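You operate a simulated robot arm through the tools that you are given. There is no shell and no other tool. Be economical: measure what you need, move in short steps, check, and stop when the job is done.

You are at the controls of a simulated robot arm. One attempt, no reset.

## Task
Fetch the sensor labelled "27" from the left bench table and set it on the number thirty-eight table patch. Shut the bottom workbench drawer. Take the booklet from the top of the workbench and put it on the number eleven table patch. Close the bottom right small drawer. Fetch the blue bag and set it on the orange batch tray. Do these in any order.

Only the result counts: the job must be done as asked and must still hold three seconds after the hand-in. Knocking over, shifting, dropping, spilling or breaking anything else fails it.

## Robot
A 7-joint arm with a fingered hand on a trunk, on a base that drives. Base frame: it is fixed to the floor where the robot stands at the start and does not move with it; the origin is under the middle of the robot, x ahead of it, y to its left, z up; the surface under the hand at the start is at about z = 66. Units: cm, degrees, N and s.
Its first joint turns from -69.0 to 172.0 degrees. Places, roughly: blue bag (13x11x11 cm) [-250, 320, 80]; booklet [-200, 250, 75]; bottom right small drawer [-240, 240, 80]; bottom workbench drawer [-200, 200, 30]; number eleven table patch (29x18 cm) [48, -100, 66]; number thirty-eight table patch (29x18 cm) [48, -234, 66]; orange batch tray [-250, 275, 75]; sensor [50, 25, 75]. Payload 5 kg.
The tool frame sits at the grasp point between the pads (the TCP): z along the fingers, y along the line on which they close. The tips reach 3.2 cm beyond it. The gripper opens to 16 cm. The gripper's body begins 8.9 cm behind the TCP. The gripper is a hand of 3 fingers: y runs from the thumb to the fingers, the wrist lies at [0, 0, -25.2] in the tool frame, and closing takes about 1.5 s.
Orientation is that of the tool frame in the base frame, as [roll, pitch, yaw] about the fixed x, y, z axes, in that order (R = Rz(yaw) Ry(pitch) Rx(roll)). With the fingers straight down and closing along the base's y, the tool's x points along the base's -x, its y along +y and its z along -z.

## Interface
- The arm moves only by the tool step_arm. Its argument "commands" is a list of rows, each an object (a shift or turn left out is 0, a gripper value left out holds the last) with "rot": the turn, a rotation vector about the tool's x, y, z in degrees, a list of three; "xyz": the shift along the tool's x, y, z in cm, a list of three; "gripper": the gripper command, from -1 (fully open) to 1 (shut), values between in proportion. In form: [{"rot": [rx, ry, rz], "xyz": [x, y, z], "gripper": gripper}, ...]. A call has 1 to 8 rows; each row shifts and turns the commanded pose from where the row before left it, along the tool's axes as they then stand. Rows are played at 5 a second. More than 5 cm and 8.6 degrees between two rows, or a gripper value outside its range, and nothing of the call is played. A pose out of reach is approached as far as the arm can. The call stops where the force on the tool passes 40 N (or 10 N more than at its start, if that is more) or the arm is blocked; 0.2 s more then pass. Each finger travels about 10.8 cm/s and halts on what it meets, pressing with about 22 N; the grip force reading is that of the motor and also rises with nothing between the fingers. The clock runs only during rows and for 0.2 s after the last one: add rows that do not move to give the fingers time. The reply holds the time, the measured pose of the TCP, the force on the tool along the base axes, the opening and the grip force, in the units named above and with some noise, with the torque about the TCP (base axes, N m) and any sound that the robot's microphone picked up, and new pictures: "show" is both (left out), scene, wrist or none.
- Cameras (640 x 400 px; columns grow to the right, rows downward): "scene" is now at [12.54, -2.69, 127.19]; the picture's right is [-0.33, -0.94, -0.00], its down [-0.70, 0.25, -0.67] and it looks along [0.63, -0.22, -0.74] (base axes); focal length 214 px, centre (320, 200). "wrist" rides on the gripper at [6.5, -0.4, -11.6] in the tool frame; the picture's right is [0.06, 1.00, 0.00], its down [-0.87, 0.05, -0.49] and it looks along [-0.49, 0.03, 0.87] (tool axes); focal length 261 px, centre (320, 200). There is no depth. A picture from a camera that has moved, and an enlarged one, comes with that camera's place and axes in the base frame and with its lens.
- slide_trunk(by): slides the trunk up (or, below 0, down) by that many cm; the arm and the scene camera ride with it, the base frame stays. It gives what a move gives, with no picture.
- steer(legs): drives the robot by 1 to 6 legs, each [ahead, left, turn to the left] in cm, cm and degrees, along the robot's own axes; the way and the turn of a leg run together, so that a leg with both is an arc; at most 150 cm and 180 degrees a leg. The arm and the cameras ride along, it lands a little off, and it stops where it bumps. It gives what a move gives, and a new picture of the scene camera.
- preshape(shape): the hand has 3 fingers and takes this shape, open, in about a second: jaw (thumb against the fingers, like two jaws); tri (thumb and two fingers); tip (a fingertip pinch); poke (one finger out to press); point (the index stretched); flat (the hand flat); cup (the hand cupped); fist (a fist). The gripper value then closes the fingers along that shape, each until it touches; the sizes above hold for jaw. It gives what a move gives, with no picture.
- pan_tilt(pan, tilt): turns the head with the scene camera to pan (to the left, within 86 degrees either way) and tilt (down, from -29 to 69), counted from straight ahead of the robot. It gives what a move gives, and a new picture of the scene camera.
- zoom(camera, box): a new picture of the part [left, top, right, bottom] of that camera's present view, enlarged. It takes no simulated time.
- close_job(): hands the job in; it is judged then, once.

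Work in short steps. Places have to be worked out from the pictures, the camera data and where the tool is seen: move nearer, look again, correct. Check each grasp and each placing, and mend what went wrong. You have 165 turns and 260 pictures in all, those below and enlarged ones among them. Open the gripper and draw the arm clear of the work before you hand the job in, unless the task says otherwise; then end with one line.

The tools are called after ">>>" as a command line: name --argument value ..., lists and objects as JSON in quotes. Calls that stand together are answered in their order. step_arm: Moves the arm, as the interface text tells. Its arguments: {"type":"object","properties":{"commands":{"type":"array","items":{"type":"object","properties":{"rot":{"type":"array","items":{"type":"number"}},"xyz":{"type":"array","items":{"type":"number"}},"gripper":{"type":"number"}}}},"show":{"type":"string","enum":["both","scene","wrist","none"]}},"required":["commands"]} The other tools are called the same way: slide_trunk (by) slides the trunk up or down; preshape (shape) gives the hand a shape; steer (legs) drives the base; pan_tilt (pan, tilt) turns the head that bears the scene camera; zoom (camera, box) takes an enlarged picture of a part of a camera's view; close_job () hands the job in.

At the start:

```text
t: 0.0
ee_pos: [52.52, -26.08, 91.29]
tcp_rot: [-180.0, 0.0, 180.0]
wrist_force: [-0.2, 0.5, -0.3]
ft_torque: [-0.02, 0.01, 0.01]
gripper_width: 15.97
gripper_force: 0.0
shape: jaw
trunk travel left (down, up): [-45.0, 49.0]
robot x, y, heading: [0.03, -0.05, 0.1]
head pan, tilt: [-19.5, 47.9]
```

scene: 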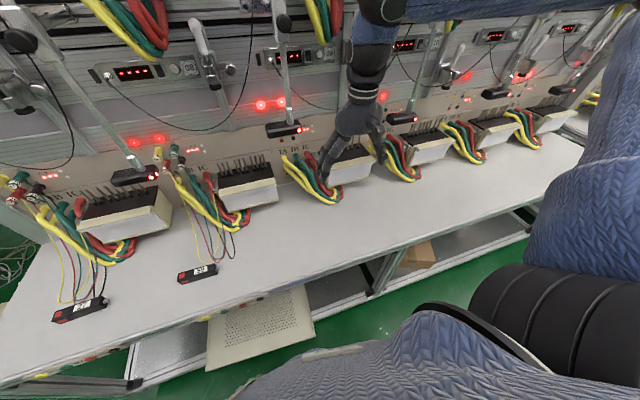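
wrist: 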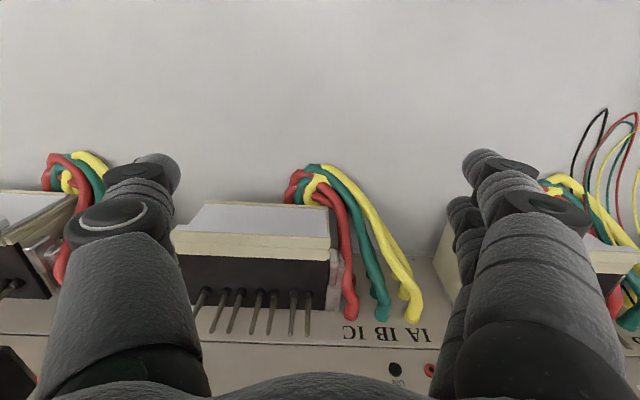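

I see two small black sensors on the left bench; I zoom in to read the labels.

>>> zoom --camera "scene" --box '[30, 240, 250, 340]'

>>> pan_tilt --pan 30 --tilt 45

```text
2.91 times, centred on (140, 290) of scene
camera zoom: at [12.54, -2.69, 127.19], right [-0.33, -0.94, 0.0], down [-0.7, 0.25, -0.67], along [0.63, -0.22, -0.74], focal length 624 px, centre (844, -62)
```

zoom: 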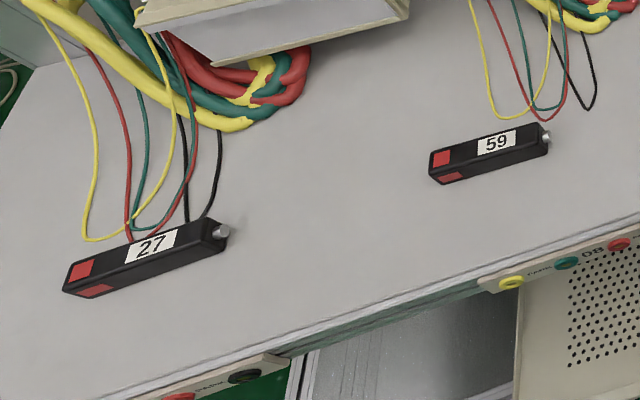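

```text
t: 1.2
ee_pos: [52.53, -26.13, 91.17]
tcp_rot: [-179.9, 0.0, 180.0]
wrist_force: [-0.6, 0.2, -0.2]
ft_torque: [0.04, 0.03, -0.02]
gripper_width: 16.0
gripper_force: 0.0
shape: jaw
trunk travel left (down, up): [-45.0, 49.0]
robot x, y, heading: [-0.14, 0.35, 0.1]
head pan, tilt: [30.0, 45.0]
camera scene: at [12.15, 4.0, 127.59], right [0.5, -0.87, 0.0], down [-0.61, -0.35, -0.71], along [0.61, 0.35, -0.71], focal length 214 px, centre (320, 200)
```

scene: 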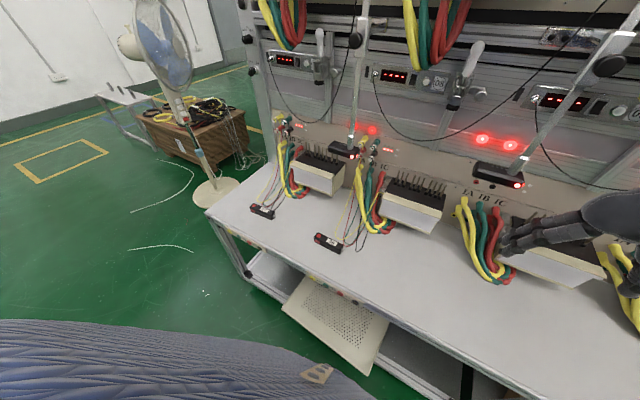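

Sensor 27 is the leftmost one, at about (47.5, 49.4), lying along y. I draw the hand back a bit and start rotating it so that it closes along x.

>>> step_arm --commands '[{"xyz": [4, 0, 0]}, {"xyz": [3, 0, 0]}, {"rot": [0, 0, 8.5]}, {"rot": [0, 0, 8.5]}, {"rot": [0, 0, 8.5]}, {"rot": [0, 0, 8.5]}, {"rot": [0, 0, 8.5]}, {"rot": [0, 0, 8.5]}]' --show "none"

>>> step_arm --commands '[{"rot": [0, 0, 8.5]}, {"rot": [0, 0, 8.5]}, {"rot": [0, 0, 8.5]}, {"rot": [0, 0, 8.5]}, {"rot": [0, 0, 5]}, {}]' --show "wrist"

>>> steer --legs '[[0, 74, 0]]'

```text
t: 3.0
ee_pos: [46.51, -26.12, 91.29]
tcp_rot: [-179.9, 0.0, 128.9]
wrist_force: [0.5, 0.6, -0.1]
ft_torque: [0.01, -0.01, -0.01]
gripper_width: 16.01
gripper_force: 0.0
shape: jaw
out of reach, approached as far as the arm can: row 2
trunk travel left (down, up): [-45.0, 49.0]
robot x, y, heading: [-0.03, -0.17, -0.1]
head pan, tilt: [30.0, 45.0]
```

```text
t: 4.4
ee_pos: [46.62, -26.16, 91.2]
tcp_rot: [-179.8, -0.1, 94.9]
wrist_force: [-0.9, 0.2, 1.0]
ft_torque: [-0.03, -0.01, 0.02]
gripper_width: 15.97
gripper_force: 0.1
shape: jaw
out of reach, approached as far as the arm can: row 5
trunk travel left (down, up): [-45.0, 49.0]
robot x, y, heading: [-0.12, -0.23, -0.2]
head pan, tilt: [30.0, 45.0]
camera wrist: at [45.65, -19.71, 102.96], right [0.99, 0.15, 0.0], down [0.13, -0.86, 0.49], along [0.07, -0.49, -0.87], focal length 261 px, centre (320, 200)
```

wrist: 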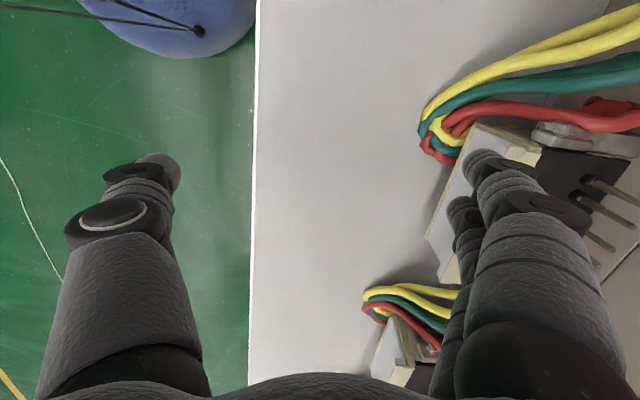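

```text
t: 8.4
ee_pos: [46.59, 47.98, 91.35]
tcp_rot: [-179.9, 0.1, 95.1]
wrist_force: [0.1, -0.5, -0.4]
ft_torque: [-0.01, -0.02, 0.01]
gripper_width: 16.02
gripper_force: 0.0
shape: jaw
trunk travel left (down, up): [-45.0, 49.0]
robot x, y, heading: [0.35, 73.72, -0.2]
head pan, tilt: [30.0, 45.0]
camera scene: at [12.06, 78.08, 127.6], right [0.5, -0.86, 0.0], down [-0.61, -0.35, -0.71], along [0.61, 0.35, -0.71], focal length 214 px, centre (320, 200)
```

scene: 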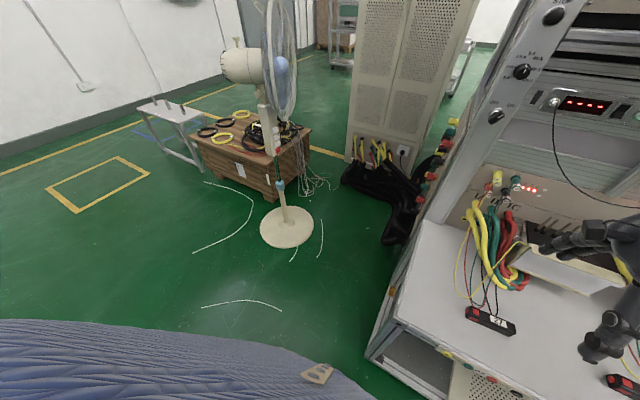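

Hand is near above sensor 27. I look through the wrist camera.

>>> step_arm --commands '[{"xyz": [0, 0, 4]}, {"xyz": [0, 0, 4]}]' --show "both"

>>> pan_tilt --pan -30 --tilt 50

```text
t: 9.0
ee_pos: [46.77, 48.62, 88.32]
tcp_rot: [-179.3, -0.2, 96.2]
wrist_force: [-0.9, -1.1, 0.1]
ft_torque: [0.08, -0.08, 0.02]
gripper_width: 16.0
gripper_force: 0.0
shape: jaw
out of reach, approached as far as the arm can: row 1, 2
trunk travel left (down, up): [-45.0, 49.0]
robot x, y, heading: [-0.08, 74.2, 0.1]
head pan, tilt: [30.0, 45.0]
camera scene: at [11.87, 77.86, 127.61], right [0.5, -0.87, 0.0], down [-0.61, -0.35, -0.71], along [0.61, 0.36, -0.71], focal length 214 px, centre (320, 200)
camera wrist: at [45.78, 55.03, 100.07], right [0.99, 0.17, -0.01], down [0.15, -0.86, 0.49], along [0.07, -0.48, -0.87], focal length 261 px, centre (320, 200)
```

scene: 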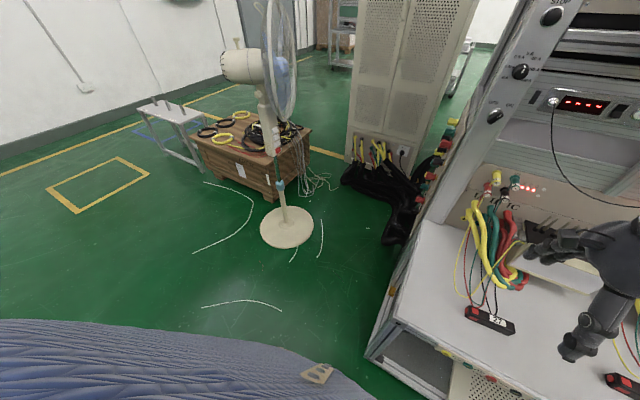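
wrist: 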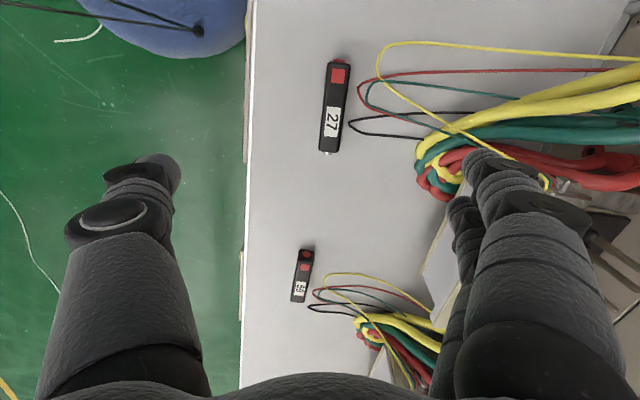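

```text
t: 10.3
ee_pos: [46.87, 48.72, 88.2]
tcp_rot: [-179.1, 0.0, 96.2]
wrist_force: [-0.6, -0.1, 0.3]
ft_torque: [0.0, 0.01, -0.01]
gripper_width: 15.99
gripper_force: 0.1
shape: jaw
trunk travel left (down, up): [-45.0, 49.0]
robot x, y, heading: [-0.0, 73.88, -0.0]
head pan, tilt: [-30.0, 50.0]
camera scene: at [11.71, 70.13, 126.9], right [-0.5, -0.87, 0.0], down [-0.66, 0.38, -0.64], along [0.56, -0.32, -0.77], focal length 214 px, centre (320, 200)
```

scene: 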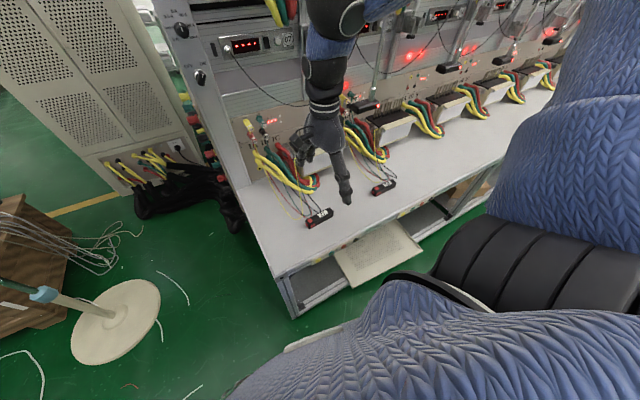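

Sensor at about (48, 50). The arm is at its limits for going down with this yaw, so I will lower it with the trunk instead. I bring the command back up, narrow the fingers and nudge the base.

>>> step_arm --commands '[{"xyz": [0, 0, -4], "gripper": -0.3}, {}, {}, {}]' --show "none"

>>> steer --legs '[[1.3, 1.5, 0]]'

>>> slide_trunk --by -11

>>> step_arm --commands '[{}]' --show "both"

```text
t: 11.3
ee_pos: [46.92, 48.68, 92.44]
tcp_rot: [-179.9, 0.1, 95.1]
wrist_force: [-0.3, -0.9, -1.1]
ft_torque: [-0.01, 0.01, -0.01]
gripper_width: 10.44
gripper_force: 0.2
shape: jaw
trunk travel left (down, up): [-45.0, 49.0]
robot x, y, heading: [-0.24, 73.84, 0.1]
head pan, tilt: [-30.0, 50.0]
```

```text
t: 12.1
ee_pos: [48.43, 50.3, 92.42]
tcp_rot: [-179.9, 0.1, 95.0]
wrist_force: [0.1, 1.0, -0.4]
ft_torque: [-0.02, 0.06, -0.02]
gripper_width: 10.47
gripper_force: 0.0
shape: jaw
trunk travel left (down, up): [-45.0, 49.0]
robot x, y, heading: [1.29, 75.7, 0.2]
head pan, tilt: [-30.0, 50.0]
camera scene: at [13.13, 71.8, 126.89], right [-0.5, -0.87, 0.0], down [-0.67, 0.38, -0.64], along [0.56, -0.32, -0.77], focal length 214 px, centre (320, 200)
```

scene: 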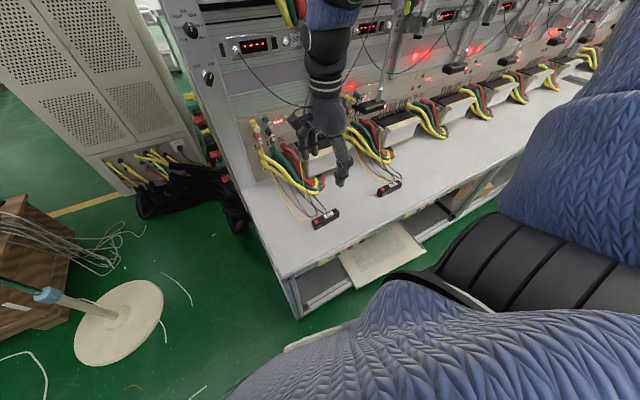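

```text
t: 13.5
ee_pos: [48.18, 50.28, 81.35]
tcp_rot: [-179.9, 0.0, 95.2]
wrist_force: [0.1, -0.6, -0.1]
ft_torque: [0.0, 0.01, 0.0]
gripper_width: 10.45
gripper_force: 0.2
shape: jaw
trunk travel left (down, up): [-34.0, 60.0]
robot x, y, heading: [0.99, 75.59, 0.2]
head pan, tilt: [-30.0, 50.0]
```

```text
t: 13.9
ee_pos: [48.31, 50.24, 81.45]
tcp_rot: [-179.8, 0.0, 95.1]
wrist_force: [-0.9, -0.1, 0.0]
ft_torque: [0.0, -0.04, -0.02]
gripper_width: 10.44
gripper_force: 0.0
shape: jaw
trunk travel left (down, up): [-34.0, 60.0]
robot x, y, heading: [1.02, 75.51, 0.1]
head pan, tilt: [-30.0, 50.0]
camera scene: at [13.01, 71.67, 115.9], right [-0.5, -0.87, 0.0], down [-0.66, 0.38, -0.64], along [0.56, -0.32, -0.77], focal length 214 px, centre (320, 200)
camera wrist: at [47.29, 56.72, 93.11], right [0.99, 0.15, 0.0], down [0.13, -0.86, 0.49], along [0.07, -0.49, -0.87], focal length 261 px, centre (320, 200)
```

scene: 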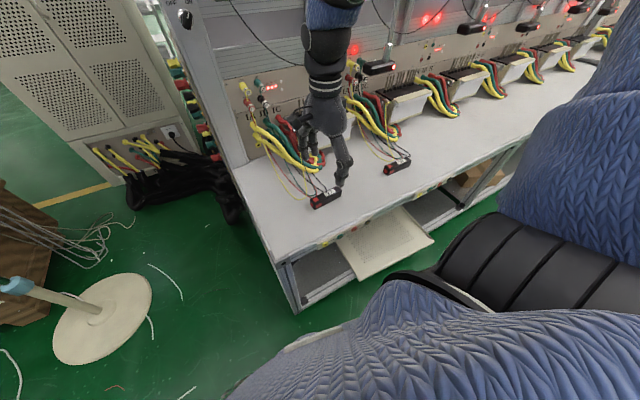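
wrist: 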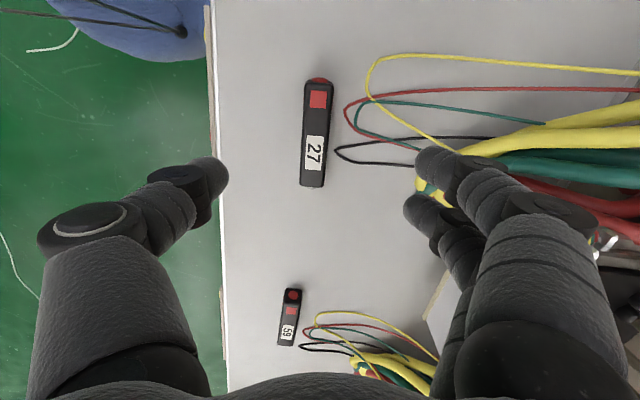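

Aligned (sensor at about 47.7, 49.9). Lowering with the trunk.

>>> slide_trunk --by -10.8

>>> step_arm --commands '[{}]' --show "both"

```text
t: 15.3
ee_pos: [48.13, 50.24, 70.66]
tcp_rot: [-180.0, 0.1, 95.2]
wrist_force: [0.1, 0.0, -0.2]
ft_torque: [-0.01, -0.01, 0.03]
gripper_width: 10.44
gripper_force: 0.0
shape: jaw
trunk travel left (down, up): [-23.2, 70.8]
robot x, y, heading: [1.48, 76.0, -0.1]
head pan, tilt: [-30.0, 50.0]
```

```text
t: 15.7
ee_pos: [48.22, 50.23, 70.57]
tcp_rot: [-180.0, -0.1, 95.1]
wrist_force: [-0.9, -0.5, 0.4]
ft_torque: [-0.01, 0.03, 0.03]
gripper_width: 10.43
gripper_force: 0.0
shape: jaw
trunk travel left (down, up): [-23.2, 70.8]
robot x, y, heading: [1.74, 75.53, 0.2]
head pan, tilt: [-30.0, 50.0]
camera scene: at [13.01, 71.67, 105.1], right [-0.5, -0.87, 0.0], down [-0.66, 0.38, -0.64], along [0.56, -0.32, -0.77], focal length 214 px, centre (320, 200)
camera wrist: at [47.3, 56.72, 82.3], right [0.99, 0.15, 0.0], down [0.13, -0.86, 0.49], along [0.07, -0.49, -0.87], focal length 261 px, centre (320, 200)
```

scene: 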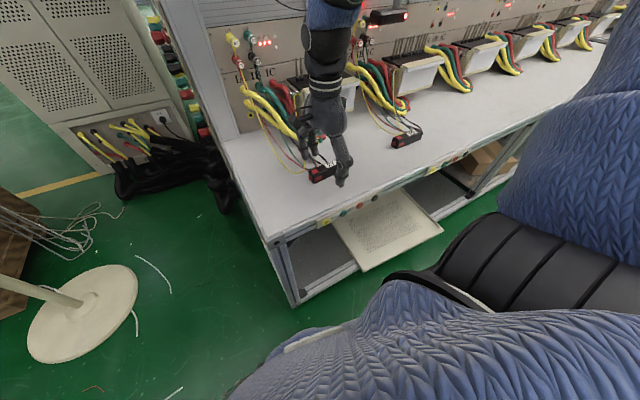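
wrist: 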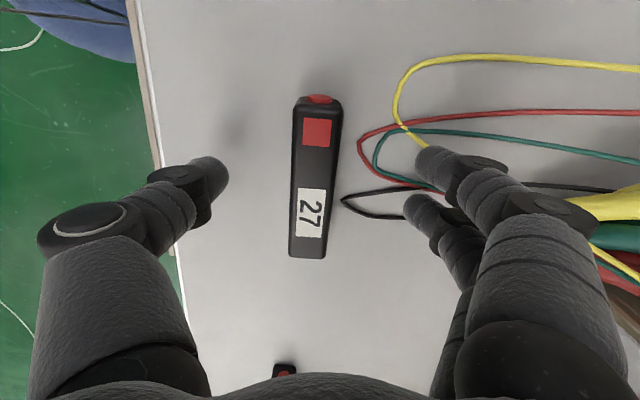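

Fingers straddle the sensor. A little lower, then close.

>>> slide_trunk --by -0.8

>>> step_arm --commands '[{"gripper": 0.3}, {"gripper": 1}, {}, {}, {}, {}, {}, {}]' --show "wrist"

```text
t: 16.3
ee_pos: [48.32, 50.31, 69.8]
tcp_rot: [-179.8, 0.0, 95.1]
wrist_force: [-0.2, 0.8, -0.1]
ft_torque: [-0.01, -0.03, 0.01]
gripper_width: 10.44
gripper_force: 0.1
shape: jaw
trunk travel left (down, up): [-22.4, 71.6]
robot x, y, heading: [1.34, 75.38, -0.2]
head pan, tilt: [-30.0, 50.0]
```

```text
t: 18.1
ee_pos: [48.26, 50.28, 69.78]
tcp_rot: [-179.8, 0.0, 95.0]
wrist_force: [-1.0, 0.7, -1.1]
ft_torque: [0.02, -0.02, 0.02]
gripper_width: 2.08
gripper_force: 22.1
shape: jaw
trunk travel left (down, up): [-22.4, 71.6]
robot x, y, heading: [1.05, 75.42, -0.1]
head pan, tilt: [-30.0, 50.0]
camera wrist: at [47.29, 56.72, 81.5], right [0.99, 0.15, 0.0], down [0.13, -0.86, 0.49], along [0.07, -0.49, -0.87], focal length 261 px, centre (320, 200)
```

wrist: 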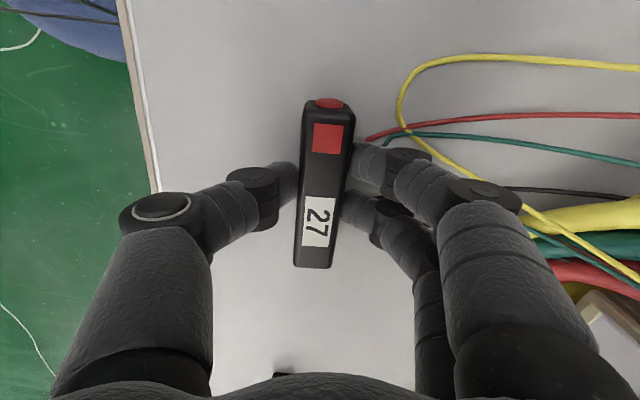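

Grasped (2.08 cm). Lift with the trunk, back off a bit, and look right.

>>> slide_trunk --by 23

>>> steer --legs '[[-12, 0, 0]]'

>>> pan_tilt --pan -75 --tilt 20

```text
t: 20.5
ee_pos: [48.26, 50.3, 92.83]
tcp_rot: [-179.9, 0.1, 95.1]
wrist_force: [0.2, -0.4, 0.5]
ft_torque: [0.05, 0.0, 0.02]
gripper_width: 2.11
gripper_force: 22.1
shape: jaw
trunk travel left (down, up): [-45.4, 48.6]
robot x, y, heading: [1.11, 75.8, 0.2]
head pan, tilt: [-30.0, 50.0]
```

```text
t: 21.7
ee_pos: [36.13, 50.24, 92.87]
tcp_rot: [-180.0, 0.0, 95.1]
wrist_force: [-0.3, -0.7, -1.3]
ft_torque: [0.03, -0.07, 0.0]
gripper_width: 2.09
gripper_force: 22.3
shape: jaw
trunk travel left (down, up): [-45.4, 48.6]
robot x, y, heading: [-11.03, 75.48, -0.1]
head pan, tilt: [-30.0, 50.0]
camera scene: at [0.83, 71.64, 127.32], right [-0.5, -0.87, 0.0], down [-0.66, 0.38, -0.64], along [0.56, -0.32, -0.77], focal length 214 px, centre (320, 200)
```

scene: 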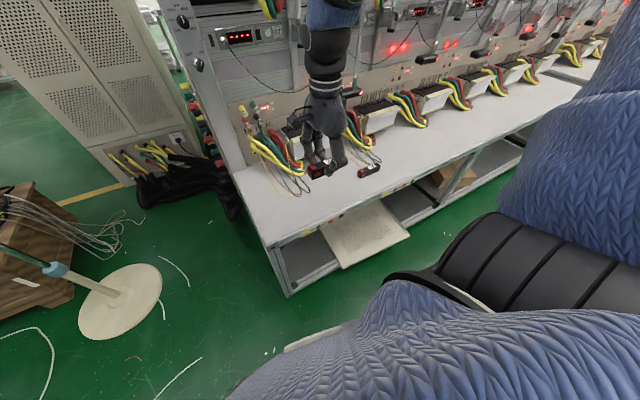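

```text
t: 22.9
ee_pos: [36.3, 50.2, 92.84]
tcp_rot: [-179.9, 0.0, 95.2]
wrist_force: [0.0, -0.9, -1.3]
ft_torque: [-0.04, 0.0, -0.01]
gripper_width: 2.09
gripper_force: 22.2
shape: jaw
trunk travel left (down, up): [-45.4, 48.6]
robot x, y, heading: [-10.86, 75.27, 0.2]
head pan, tilt: [-75.0, 20.0]
camera scene: at [-3.26, 66.47, 131.85], right [-0.97, -0.26, 0.0], down [-0.09, 0.33, -0.94], along [0.25, -0.91, -0.34], focal length 214 px, centre (320, 200)
```

scene: 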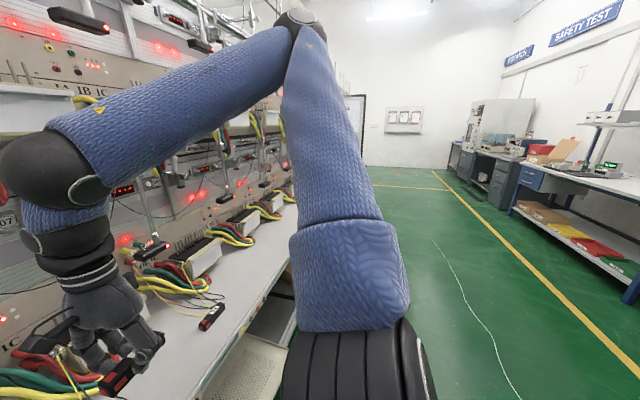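

The aisle to the right is free. Drive right.

>>> steer --legs '[[0, -140, 0]]'

>>> pan_tilt --pan -75 --tilt 35

```text
t: 29.8
ee_pos: [35.42, -89.61, 92.83]
tcp_rot: [-179.9, 0.0, 94.5]
wrist_force: [-0.8, 0.2, -0.3]
ft_torque: [0.02, 0.0, -0.01]
gripper_width: 2.09
gripper_force: 22.1
shape: jaw
trunk travel left (down, up): [-45.4, 48.6]
robot x, y, heading: [-11.26, -63.66, -0.7]
head pan, tilt: [-75.0, 20.0]
camera scene: at [-3.82, -73.06, 131.86], right [-0.97, -0.25, 0.0], down [-0.09, 0.33, -0.94], along [0.23, -0.91, -0.34], focal length 214 px, centre (320, 200)
```

scene: 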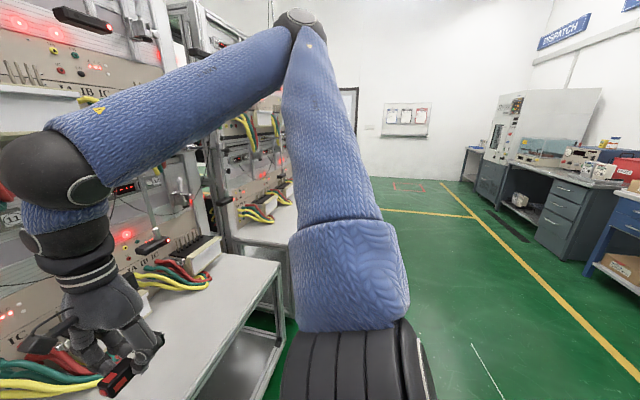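

```text
t: 30.6
ee_pos: [35.34, -89.69, 92.87]
tcp_rot: [-179.9, 0.0, 94.5]
wrist_force: [-0.1, 0.6, -0.7]
ft_torque: [0.04, -0.02, -0.01]
gripper_width: 2.09
gripper_force: 22.3
shape: jaw
trunk travel left (down, up): [-45.4, 48.6]
robot x, y, heading: [-11.26, -63.79, -0.4]
head pan, tilt: [-75.0, 35.0]
camera scene: at [-3.95, -72.54, 129.48], right [-0.97, -0.25, 0.0], down [-0.14, 0.56, -0.82], along [0.2, -0.79, -0.57], focal length 214 px, centre (320, 200)
```

scene: 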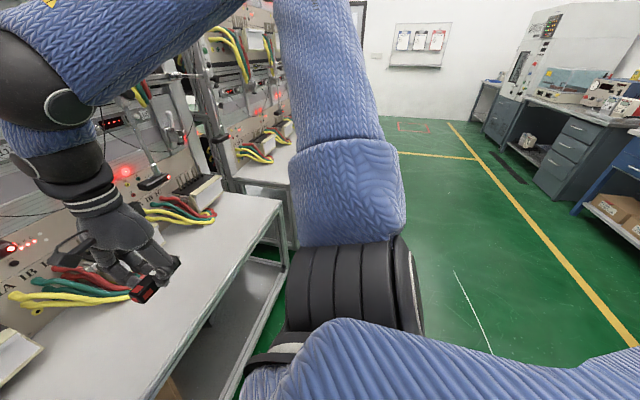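

Continue right to the thirty-eight station.

>>> steer --legs '[[0, -144, 0.4]]'

>>> pan_tilt --pan -20 --tilt 35

```text
t: 37.7
ee_pos: [34.82, -233.02, 92.84]
tcp_rot: [-179.8, 0.0, 94.9]
wrist_force: [-0.1, -0.3, -1.0]
ft_torque: [-0.04, -0.01, 0.02]
gripper_width: 2.09
gripper_force: 22.0
shape: jaw
trunk travel left (down, up): [-45.4, 48.6]
robot x, y, heading: [-12.17, -207.58, -0.1]
head pan, tilt: [-75.0, 35.0]
camera scene: at [-4.61, -216.12, 129.47], right [-0.97, -0.26, 0.0], down [-0.15, 0.55, -0.82], along [0.21, -0.79, -0.57], focal length 214 px, centre (320, 200)
```

scene: 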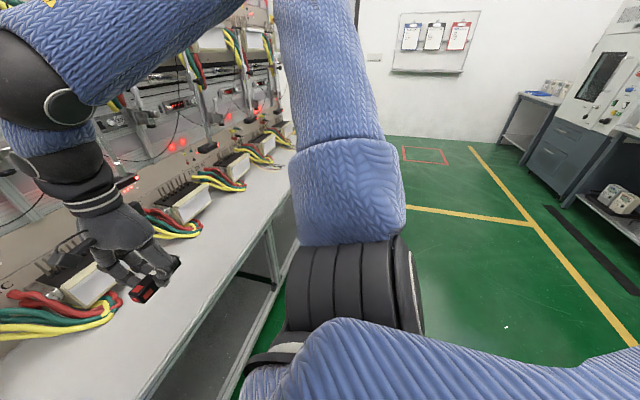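

```text
t: 39.0
ee_pos: [34.96, -232.95, 92.91]
tcp_rot: [-179.9, 0.0, 94.9]
wrist_force: [-0.2, -0.7, -0.5]
ft_torque: [0.01, 0.0, 0.01]
gripper_width: 2.09
gripper_force: 21.7
shape: jaw
trunk travel left (down, up): [-45.4, 48.6]
robot x, y, heading: [-12.19, -207.82, -0.3]
head pan, tilt: [-20.0, 35.0]
camera scene: at [1.39, -210.62, 129.47], right [-0.34, -0.94, 0.0], down [-0.54, 0.2, -0.82], along [0.77, -0.28, -0.57], focal length 214 px, centre (320, 200)
```

scene: 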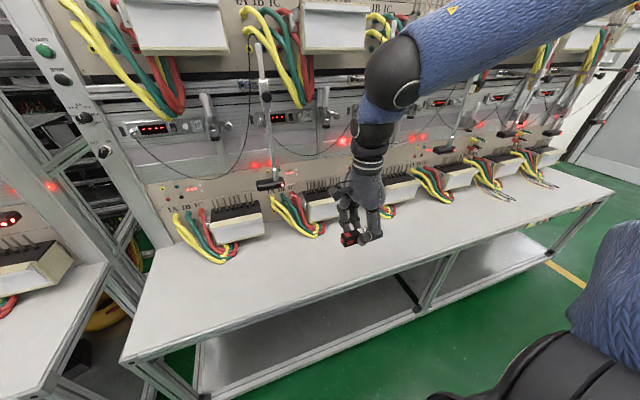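

Read the station number plates.

>>> zoom --camera "scene" --box '[110, 90, 350, 240]'

>>> zoom --camera "scene" --box '[340, 60, 580, 210]'

```text
2.67 times, centred on (230, 165) of scene
camera zoom: at [1.39, -210.62, 129.47], right [-0.34, -0.94, 0.0], down [-0.54, 0.2, -0.82], along [0.77, -0.28, -0.57], focal length 572 px, centre (560, 293)
```

zoom: 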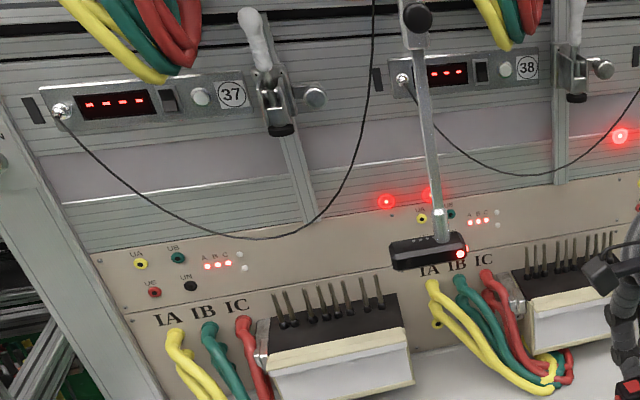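

```text
2.67 times, centred on (460, 135) of scene
camera zoom: at [1.39, -210.62, 129.47], right [-0.34, -0.94, 0.0], down [-0.54, 0.2, -0.82], along [0.77, -0.28, -0.57], focal length 572 px, centre (-53, 373)
```

zoom: 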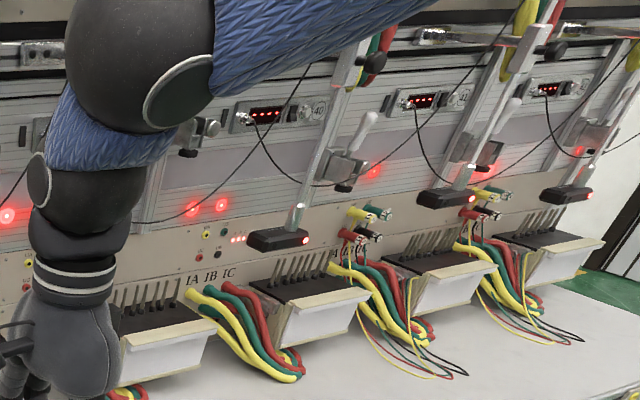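

Station 38 is at y ≈ -233; the given patch centre agrees. Drive ahead and lower.

>>> steer --legs '[[12.3, -1, 0]]'

>>> slide_trunk --by -20

>>> step_arm --commands '[{}]' --show "wrist"

```text
t: 40.2
ee_pos: [47.38, -234.01, 92.67]
tcp_rot: [-179.8, 0.0, 95.1]
wrist_force: [1.2, 0.0, -1.4]
ft_torque: [0.03, 0.03, -0.01]
gripper_width: 2.08
gripper_force: 21.9
shape: jaw
trunk travel left (down, up): [-45.4, 48.6]
robot x, y, heading: [0.3, -208.97, -0.0]
head pan, tilt: [-20.0, 35.0]
camera scene: at [13.85, -211.61, 129.45], right [-0.34, -0.94, 0.0], down [-0.54, 0.2, -0.82], along [0.77, -0.28, -0.57], focal length 214 px, centre (320, 200)
```

scene: 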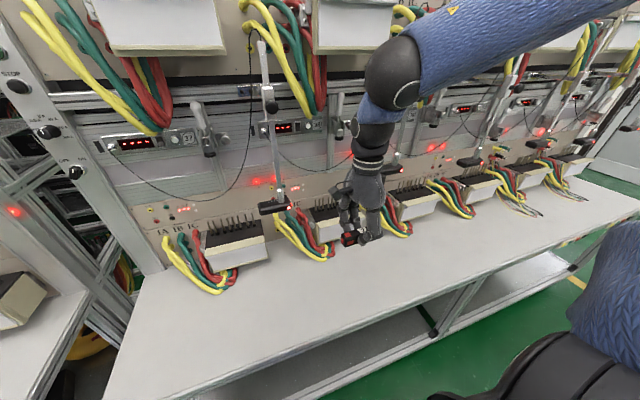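

```text
t: 42.4
ee_pos: [47.33, -233.87, 72.84]
tcp_rot: [-180.0, 0.0, 95.0]
wrist_force: [-0.1, 0.1, -0.3]
ft_torque: [0.03, 0.02, 0.03]
gripper_width: 2.08
gripper_force: 21.7
shape: jaw
trunk travel left (down, up): [-25.4, 68.6]
robot x, y, heading: [0.03, -208.62, -0.1]
head pan, tilt: [-20.0, 35.0]
```

```text
t: 42.8
ee_pos: [47.25, -233.86, 72.87]
tcp_rot: [-179.9, 0.0, 95.0]
wrist_force: [0.2, 0.8, -0.6]
ft_torque: [0.01, 0.02, 0.0]
gripper_width: 2.08
gripper_force: 22.1
shape: jaw
trunk travel left (down, up): [-25.4, 68.6]
robot x, y, heading: [0.11, -208.42, 0.1]
head pan, tilt: [-20.0, 35.0]
camera wrist: at [46.33, -227.44, 84.49], right [0.99, 0.15, 0.0], down [0.13, -0.86, 0.49], along [0.07, -0.49, -0.87], focal length 261 px, centre (320, 200)
```

wrist: 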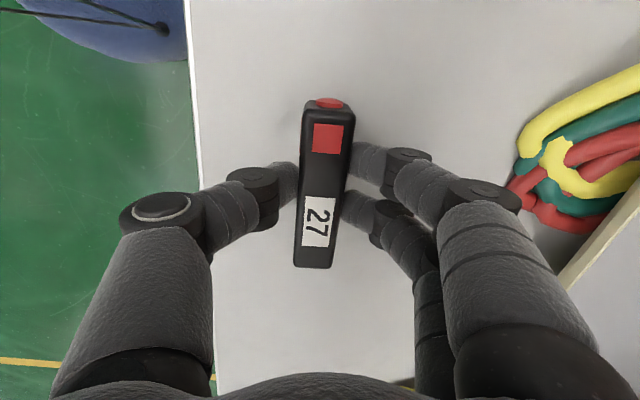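

Clear table below. Lower to grasp height (69.8) and release.

>>> slide_trunk --by -2.9

>>> step_arm --commands '[{"gripper": 0.4}, {"gripper": 0}, {"gripper": -0.3}, {}, {}, {}]' --show "wrist"

>>> slide_trunk --by 23

>>> steer --legs '[[-35, 0, 0]]'

```text
t: 43.5
ee_pos: [47.17, -233.88, 69.96]
tcp_rot: [-179.8, 0.0, 95.0]
wrist_force: [-0.2, -0.9, -0.8]
ft_torque: [-0.03, 0.0, -0.01]
gripper_width: 2.11
gripper_force: 21.6
shape: jaw
trunk travel left (down, up): [-22.5, 71.5]
robot x, y, heading: [0.06, -208.13, -0.2]
head pan, tilt: [-20.0, 35.0]
```

```text
t: 44.9
ee_pos: [47.26, -233.87, 69.91]
tcp_rot: [-179.9, 0.0, 95.0]
wrist_force: [0.6, 0.1, -1.2]
ft_torque: [0.0, 0.0, -0.04]
gripper_width: 10.36
gripper_force: 0.1
shape: jaw
trunk travel left (down, up): [-22.5, 71.5]
robot x, y, heading: [0.38, -208.38, -0.1]
head pan, tilt: [-20.0, 35.0]
camera wrist: at [46.33, -227.44, 81.59], right [0.99, 0.15, 0.0], down [0.13, -0.86, 0.49], along [0.07, -0.49, -0.87], focal length 261 px, centre (320, 200)
```

wrist: 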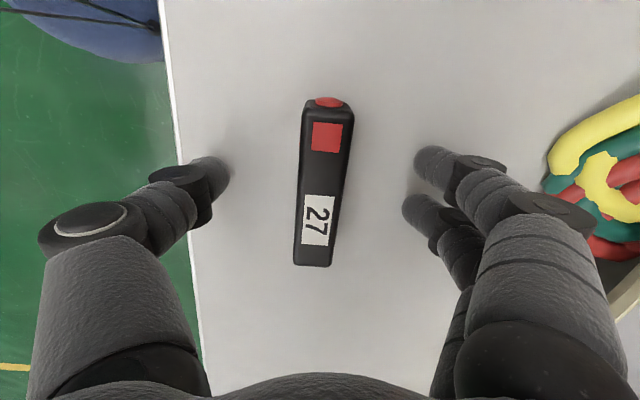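

```text
t: 47.3
ee_pos: [47.21, -234.02, 93.0]
tcp_rot: [-179.9, 0.0, 94.9]
wrist_force: [-0.2, -0.7, -0.3]
ft_torque: [-0.01, 0.05, -0.02]
gripper_width: 10.36
gripper_force: 0.0
shape: jaw
trunk travel left (down, up): [-45.5, 48.5]
robot x, y, heading: [0.27, -208.54, -0.0]
head pan, tilt: [-20.0, 35.0]
```

```text
t: 49.6
ee_pos: [11.92, -233.88, 92.95]
tcp_rot: [-179.9, 0.0, 95.3]
wrist_force: [-0.2, 0.8, -0.1]
ft_torque: [-0.03, -0.02, 0.01]
gripper_width: 10.35
gripper_force: 0.0
shape: jaw
trunk travel left (down, up): [-45.5, 48.5]
robot x, y, heading: [-35.41, -208.29, 0.3]
head pan, tilt: [-20.0, 35.0]
camera scene: at [-21.79, -211.63, 129.59], right [-0.34, -0.94, 0.0], down [-0.54, 0.19, -0.82], along [0.77, -0.28, -0.57], focal length 214 px, centre (320, 200)
```

scene: 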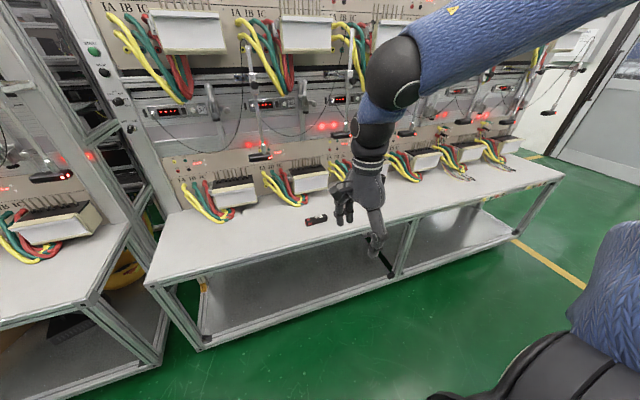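

Sensor sits at station 38. Now to the workbench: back into the aisle, then left.

>>> steer --legs '[[-35, 0, 0], [0, 150, 0]]'

>>> pan_tilt --pan 86 --tilt 20

```text
t: 58.9
ee_pos: [-23.43, -85.22, 93.03]
tcp_rot: [-179.9, 0.0, 95.2]
wrist_force: [0.2, 1.0, 0.3]
ft_torque: [0.0, 0.0, 0.03]
gripper_width: 10.37
gripper_force: 0.2
shape: jaw
trunk travel left (down, up): [-45.5, 48.5]
robot x, y, heading: [-70.31, -60.24, 0.3]
head pan, tilt: [-20.0, 35.0]
camera scene: at [-57.1, -63.2, 129.58], right [-0.34, -0.94, 0.0], down [-0.54, 0.19, -0.82], along [0.77, -0.28, -0.57], focal length 214 px, centre (320, 200)
```

scene: 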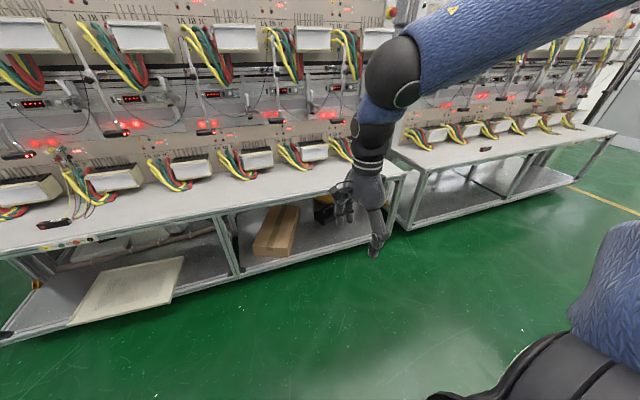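

```text
t: 60.7
ee_pos: [-23.4, -85.45, 92.9]
tcp_rot: [-179.9, 0.0, 95.3]
wrist_force: [0.4, -0.2, 0.2]
ft_torque: [0.03, -0.01, -0.04]
gripper_width: 10.37
gripper_force: 0.1
shape: jaw
trunk travel left (down, up): [-45.5, 48.5]
robot x, y, heading: [-70.69, -60.48, 0.4]
head pan, tilt: [85.9, 20.0]
camera scene: at [-64.77, -50.96, 131.96], right [1.0, -0.07, 0.0], down [-0.02, -0.34, -0.94], along [0.06, 0.94, -0.34], focal length 214 px, centre (320, 200)
```

scene: 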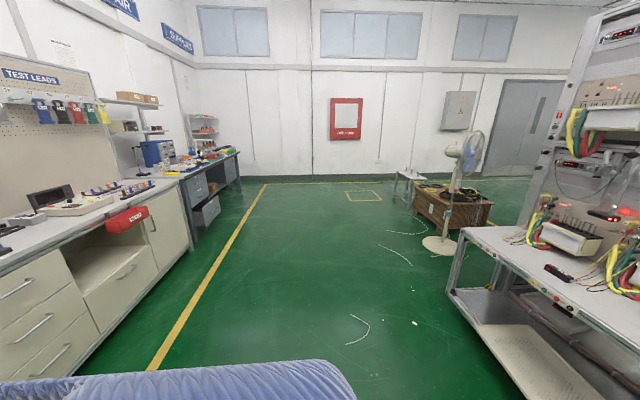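

The target workbench is ahead on the left. Continue left.

>>> steer --legs '[[0, 150, 0], [0, 60, 0]]'

>>> steer --legs '[[0, 0, 90]]'

>>> pan_tilt --pan 60 --tilt 35

```text
t: 71.0
ee_pos: [-24.39, 123.8, 92.97]
tcp_rot: [-179.9, 0.0, 95.5]
wrist_force: [-0.1, 0.6, 0.3]
ft_torque: [-0.03, 0.0, 0.02]
gripper_width: 10.33
gripper_force: 0.0
shape: jaw
trunk travel left (down, up): [-45.5, 48.5]
robot x, y, heading: [-71.48, 148.77, 0.5]
head pan, tilt: [85.9, 20.0]
camera scene: at [-65.9, 158.07, 131.96], right [1.0, -0.06, 0.0], down [-0.02, -0.34, -0.94], along [0.06, 0.94, -0.34], focal length 214 px, centre (320, 200)
```

scene: 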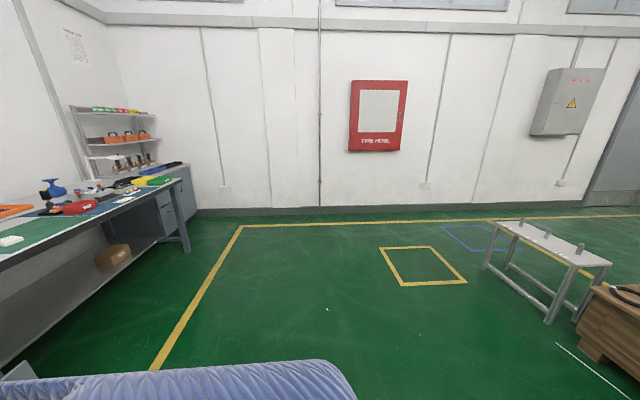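

```text
t: 75.3
ee_pos: [-46.51, 195.89, 92.94]
tcp_rot: [-179.9, 0.0, -174.6]
wrist_force: [-0.4, -0.1, 0.1]
ft_torque: [0.01, 0.0, 0.04]
gripper_width: 10.35
gripper_force: 0.1
shape: jaw
trunk travel left (down, up): [-45.5, 48.5]
robot x, y, heading: [-71.83, 149.24, 90.9]
head pan, tilt: [85.9, 20.0]
camera scene: at [-80.78, 154.33, 131.96], right [0.06, 1.0, 0.0], down [0.34, -0.02, -0.94], along [-0.94, 0.06, -0.34], focal length 214 px, centre (320, 200)
```

scene: 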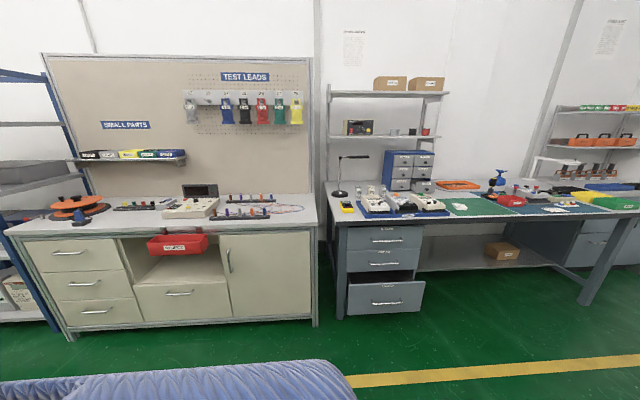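

```text
t: 76.2
ee_pos: [-46.45, 195.77, 92.89]
tcp_rot: [-179.9, 0.0, -174.7]
wrist_force: [-0.2, -0.4, -0.1]
ft_torque: [0.0, 0.01, 0.02]
gripper_width: 10.35
gripper_force: 0.0
shape: jaw
trunk travel left (down, up): [-45.5, 48.5]
robot x, y, heading: [-71.67, 148.64, 90.3]
head pan, tilt: [60.0, 35.0]
camera scene: at [-79.14, 158.07, 129.58], right [0.49, 0.87, 0.0], down [0.5, -0.28, -0.82], along [-0.71, 0.4, -0.57], focal length 214 px, centre (320, 200)
```

scene: 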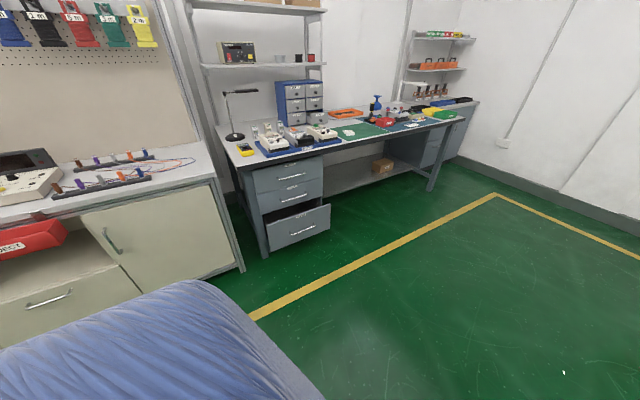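

I zoom in on the workbench for the booklet, blue bag, tray, and small drawers.

>>> pan_tilt --pan 76 --tilt 25

>>> zoom --camera "scene" --box '[200, 110, 400, 235]'

>>> zoom --camera "scene" --box '[360, 110, 560, 235]'

```text
t: 77.0
ee_pos: [-46.42, 195.74, 92.91]
tcp_rot: [-179.9, 0.0, -174.5]
wrist_force: [0.5, -0.6, 1.4]
ft_torque: [-0.03, -0.04, 0.01]
gripper_width: 10.36
gripper_force: 0.1
shape: jaw
trunk travel left (down, up): [-45.5, 48.5]
robot x, y, heading: [-71.69, 148.83, 90.6]
head pan, tilt: [76.0, 25.0]
camera scene: at [-80.43, 155.9, 131.15], right [0.24, 0.97, 0.0], down [0.41, -0.1, -0.91], along [-0.88, 0.21, -0.42], focal length 214 px, centre (320, 200)
```

scene: 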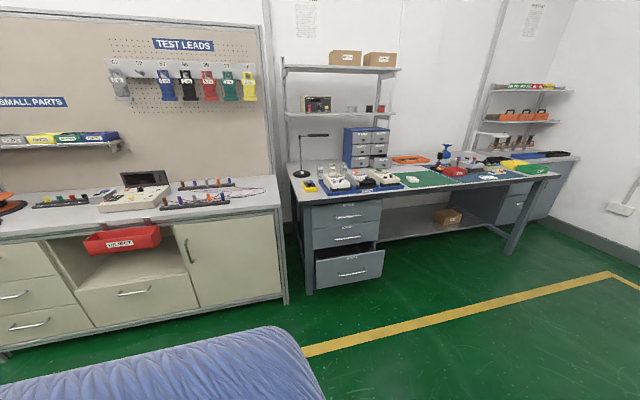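

```text
3.20 times, centred on (300, 172) of scene
camera zoom: at [-80.43, 155.9, 131.15], right [0.24, 0.97, 0.0], down [0.41, -0.1, -0.91], along [-0.88, 0.21, -0.42], focal length 686 px, centre (384, 288)
```

zoom: 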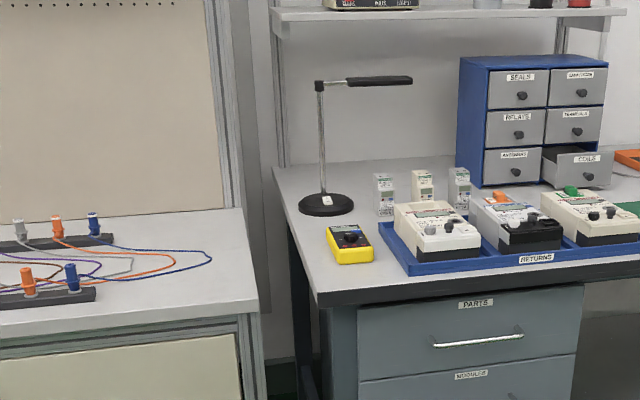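

```text
3.20 times, centred on (460, 172) of scene
camera zoom: at [-80.43, 155.9, 131.15], right [0.24, 0.97, 0.0], down [0.41, -0.1, -0.91], along [-0.88, 0.21, -0.42], focal length 686 px, centre (-128, 288)
```

zoom: 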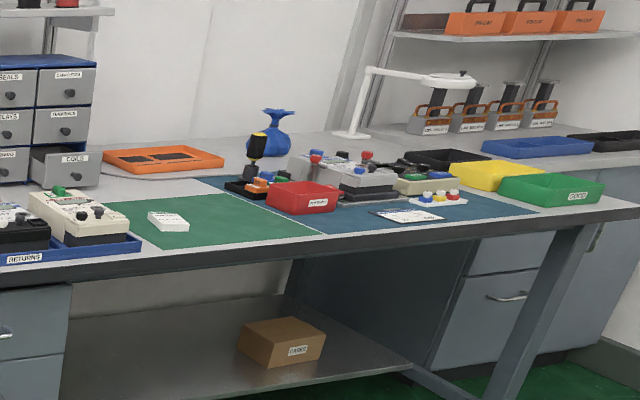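

I locate: booklet (white pad on green mat), COILS drawer open, orange tray, blue drawstring bag further along, bottom workbench drawer open. Turn to face the workbench.

>>> steer --legs '[[0, 0, 89.5]]'

>>> pan_tilt --pan -25 --tilt 35

```text
t: 81.2
ee_pos: [-118.83, 173.5, 92.89]
tcp_rot: [-179.9, 0.0, -84.5]
wrist_force: [-0.7, -0.1, -0.6]
ft_torque: [0.0, -0.03, 0.02]
gripper_width: 10.35
gripper_force: 0.2
shape: jaw
trunk travel left (down, up): [-45.5, 48.5]
robot x, y, heading: [-71.78, 148.81, -179.5]
head pan, tilt: [76.0, 25.0]
camera scene: at [-78.64, 139.71, 131.15], right [-0.97, 0.23, 0.0], down [0.1, 0.41, -0.91], along [-0.21, -0.88, -0.42], focal length 214 px, centre (320, 200)
```

scene: 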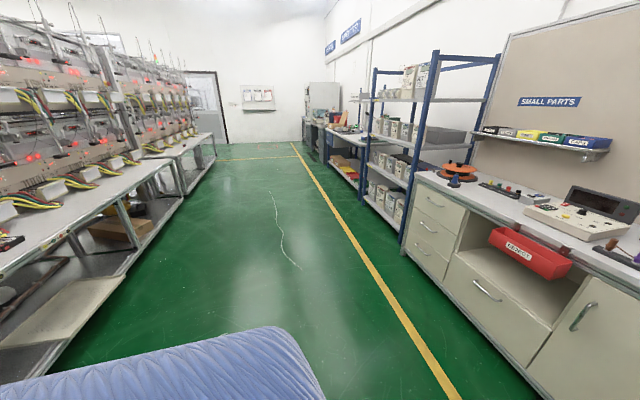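

```text
t: 83.0
ee_pos: [-118.86, 173.55, 92.92]
tcp_rot: [-179.8, 0.0, -84.5]
wrist_force: [0.1, 0.0, 0.1]
ft_torque: [0.0, 0.02, -0.03]
gripper_width: 10.38
gripper_force: 0.1
shape: jaw
trunk travel left (down, up): [-45.5, 48.5]
robot x, y, heading: [-71.56, 148.82, -179.4]
head pan, tilt: [-25.0, 35.0]
camera scene: at [-84.53, 152.31, 129.58], right [0.41, 0.91, 0.0], down [0.52, -0.24, -0.82], along [-0.75, 0.34, -0.57], focal length 214 px, centre (320, 200)
```

scene: 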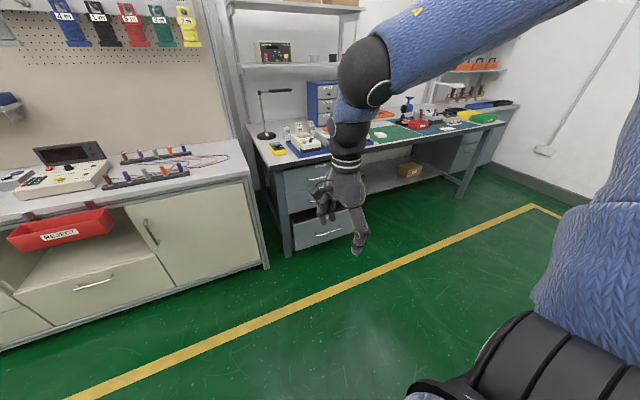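

I undo the yaw so the hand closes along y again, giving the wrist freedom.

>>> step_arm --commands '[{"rot": [0, 0, -8.5]}, {"rot": [0, 0, -8.5]}, {"rot": [0, 0, -8.5]}, {"rot": [0, 0, -8.5]}, {"rot": [0, 0, -8.5]}, {"rot": [0, 0, -8.5]}, {"rot": [0, 0, -8.5]}, {"rot": [0, 0, -8.5]}]' --show "none"

>>> step_arm --commands '[{"rot": [0, 0, -8.5]}, {"rot": [0, 0, -8.5]}, {"rot": [0, -8.5, 0]}, {"rot": [0, -8.5, 0]}, {"rot": [0, -8.5, 0]}, {"rot": [0, -8.5, 0]}, {"rot": [0, -8.5, 0]}]' --show "none"

>>> preshape --shape "fist"

>>> slide_trunk --by -45

>>> pan_tilt --pan -20 --tilt 30

```text
t: 84.8
ee_pos: [-118.9, 173.47, 92.95]
tcp_rot: [180.0, -0.1, -16.3]
wrist_force: [0.2, 0.0, 0.0]
ft_torque: [0.02, -0.01, 0.0]
gripper_width: 10.34
gripper_force: 0.0
shape: jaw
trunk travel left (down, up): [-45.5, 48.5]
robot x, y, heading: [-71.36, 148.48, -179.3]
head pan, tilt: [-25.0, 35.0]
```

```text
t: 86.4
ee_pos: [-118.8, 173.74, 92.94]
tcp_rot: [180.0, -0.1, 0.6]
wrist_force: [0.4, 0.0, 0.8]
ft_torque: [0.0, 0.03, 0.03]
gripper_width: 10.36
gripper_force: 0.0
shape: jaw
out of reach, approached as far as the arm can: row 3, 4, 5, 6, 7
trunk travel left (down, up): [-45.5, 48.5]
robot x, y, heading: [-71.6, 148.82, -179.7]
head pan, tilt: [-25.0, 35.0]
```

```text
t: 87.3
ee_pos: [-118.72, 173.57, 92.93]
tcp_rot: [180.0, -0.1, 0.6]
wrist_force: [-0.6, 0.7, 0.8]
ft_torque: [0.04, -0.01, 0.0]
gripper_width: 0.01
gripper_force: 0.0
shape: fist
trunk travel left (down, up): [-45.5, 48.5]
robot x, y, heading: [-71.27, 148.58, -179.3]
head pan, tilt: [-25.0, 35.0]
```

```text
refused: -45 is not a number from -40 to 40
```

```text
t: 87.9
ee_pos: [-118.76, 173.63, 92.85]
tcp_rot: [180.0, -0.1, 0.5]
wrist_force: [0.4, -0.3, -1.1]
ft_torque: [0.02, 0.01, 0.01]
gripper_width: 0.02
gripper_force: 0.0
shape: fist
trunk travel left (down, up): [-45.5, 48.5]
robot x, y, heading: [-71.4, 148.56, -179.3]
head pan, tilt: [-20.0, 30.0]
camera scene: at [-85.04, 151.68, 130.35], right [0.33, 0.94, 0.0], down [0.47, -0.17, -0.87], along [-0.82, 0.29, -0.5], focal length 214 px, centre (320, 200)
```

scene: 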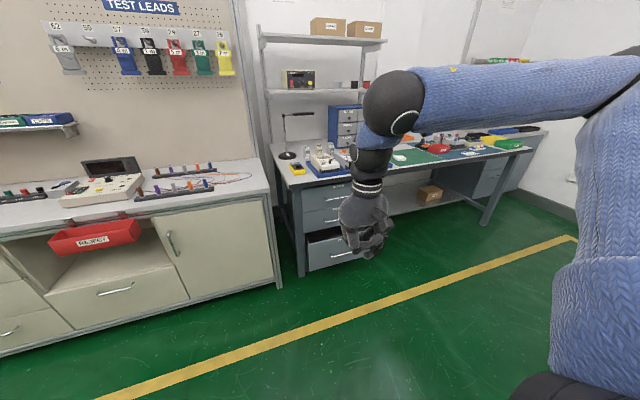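

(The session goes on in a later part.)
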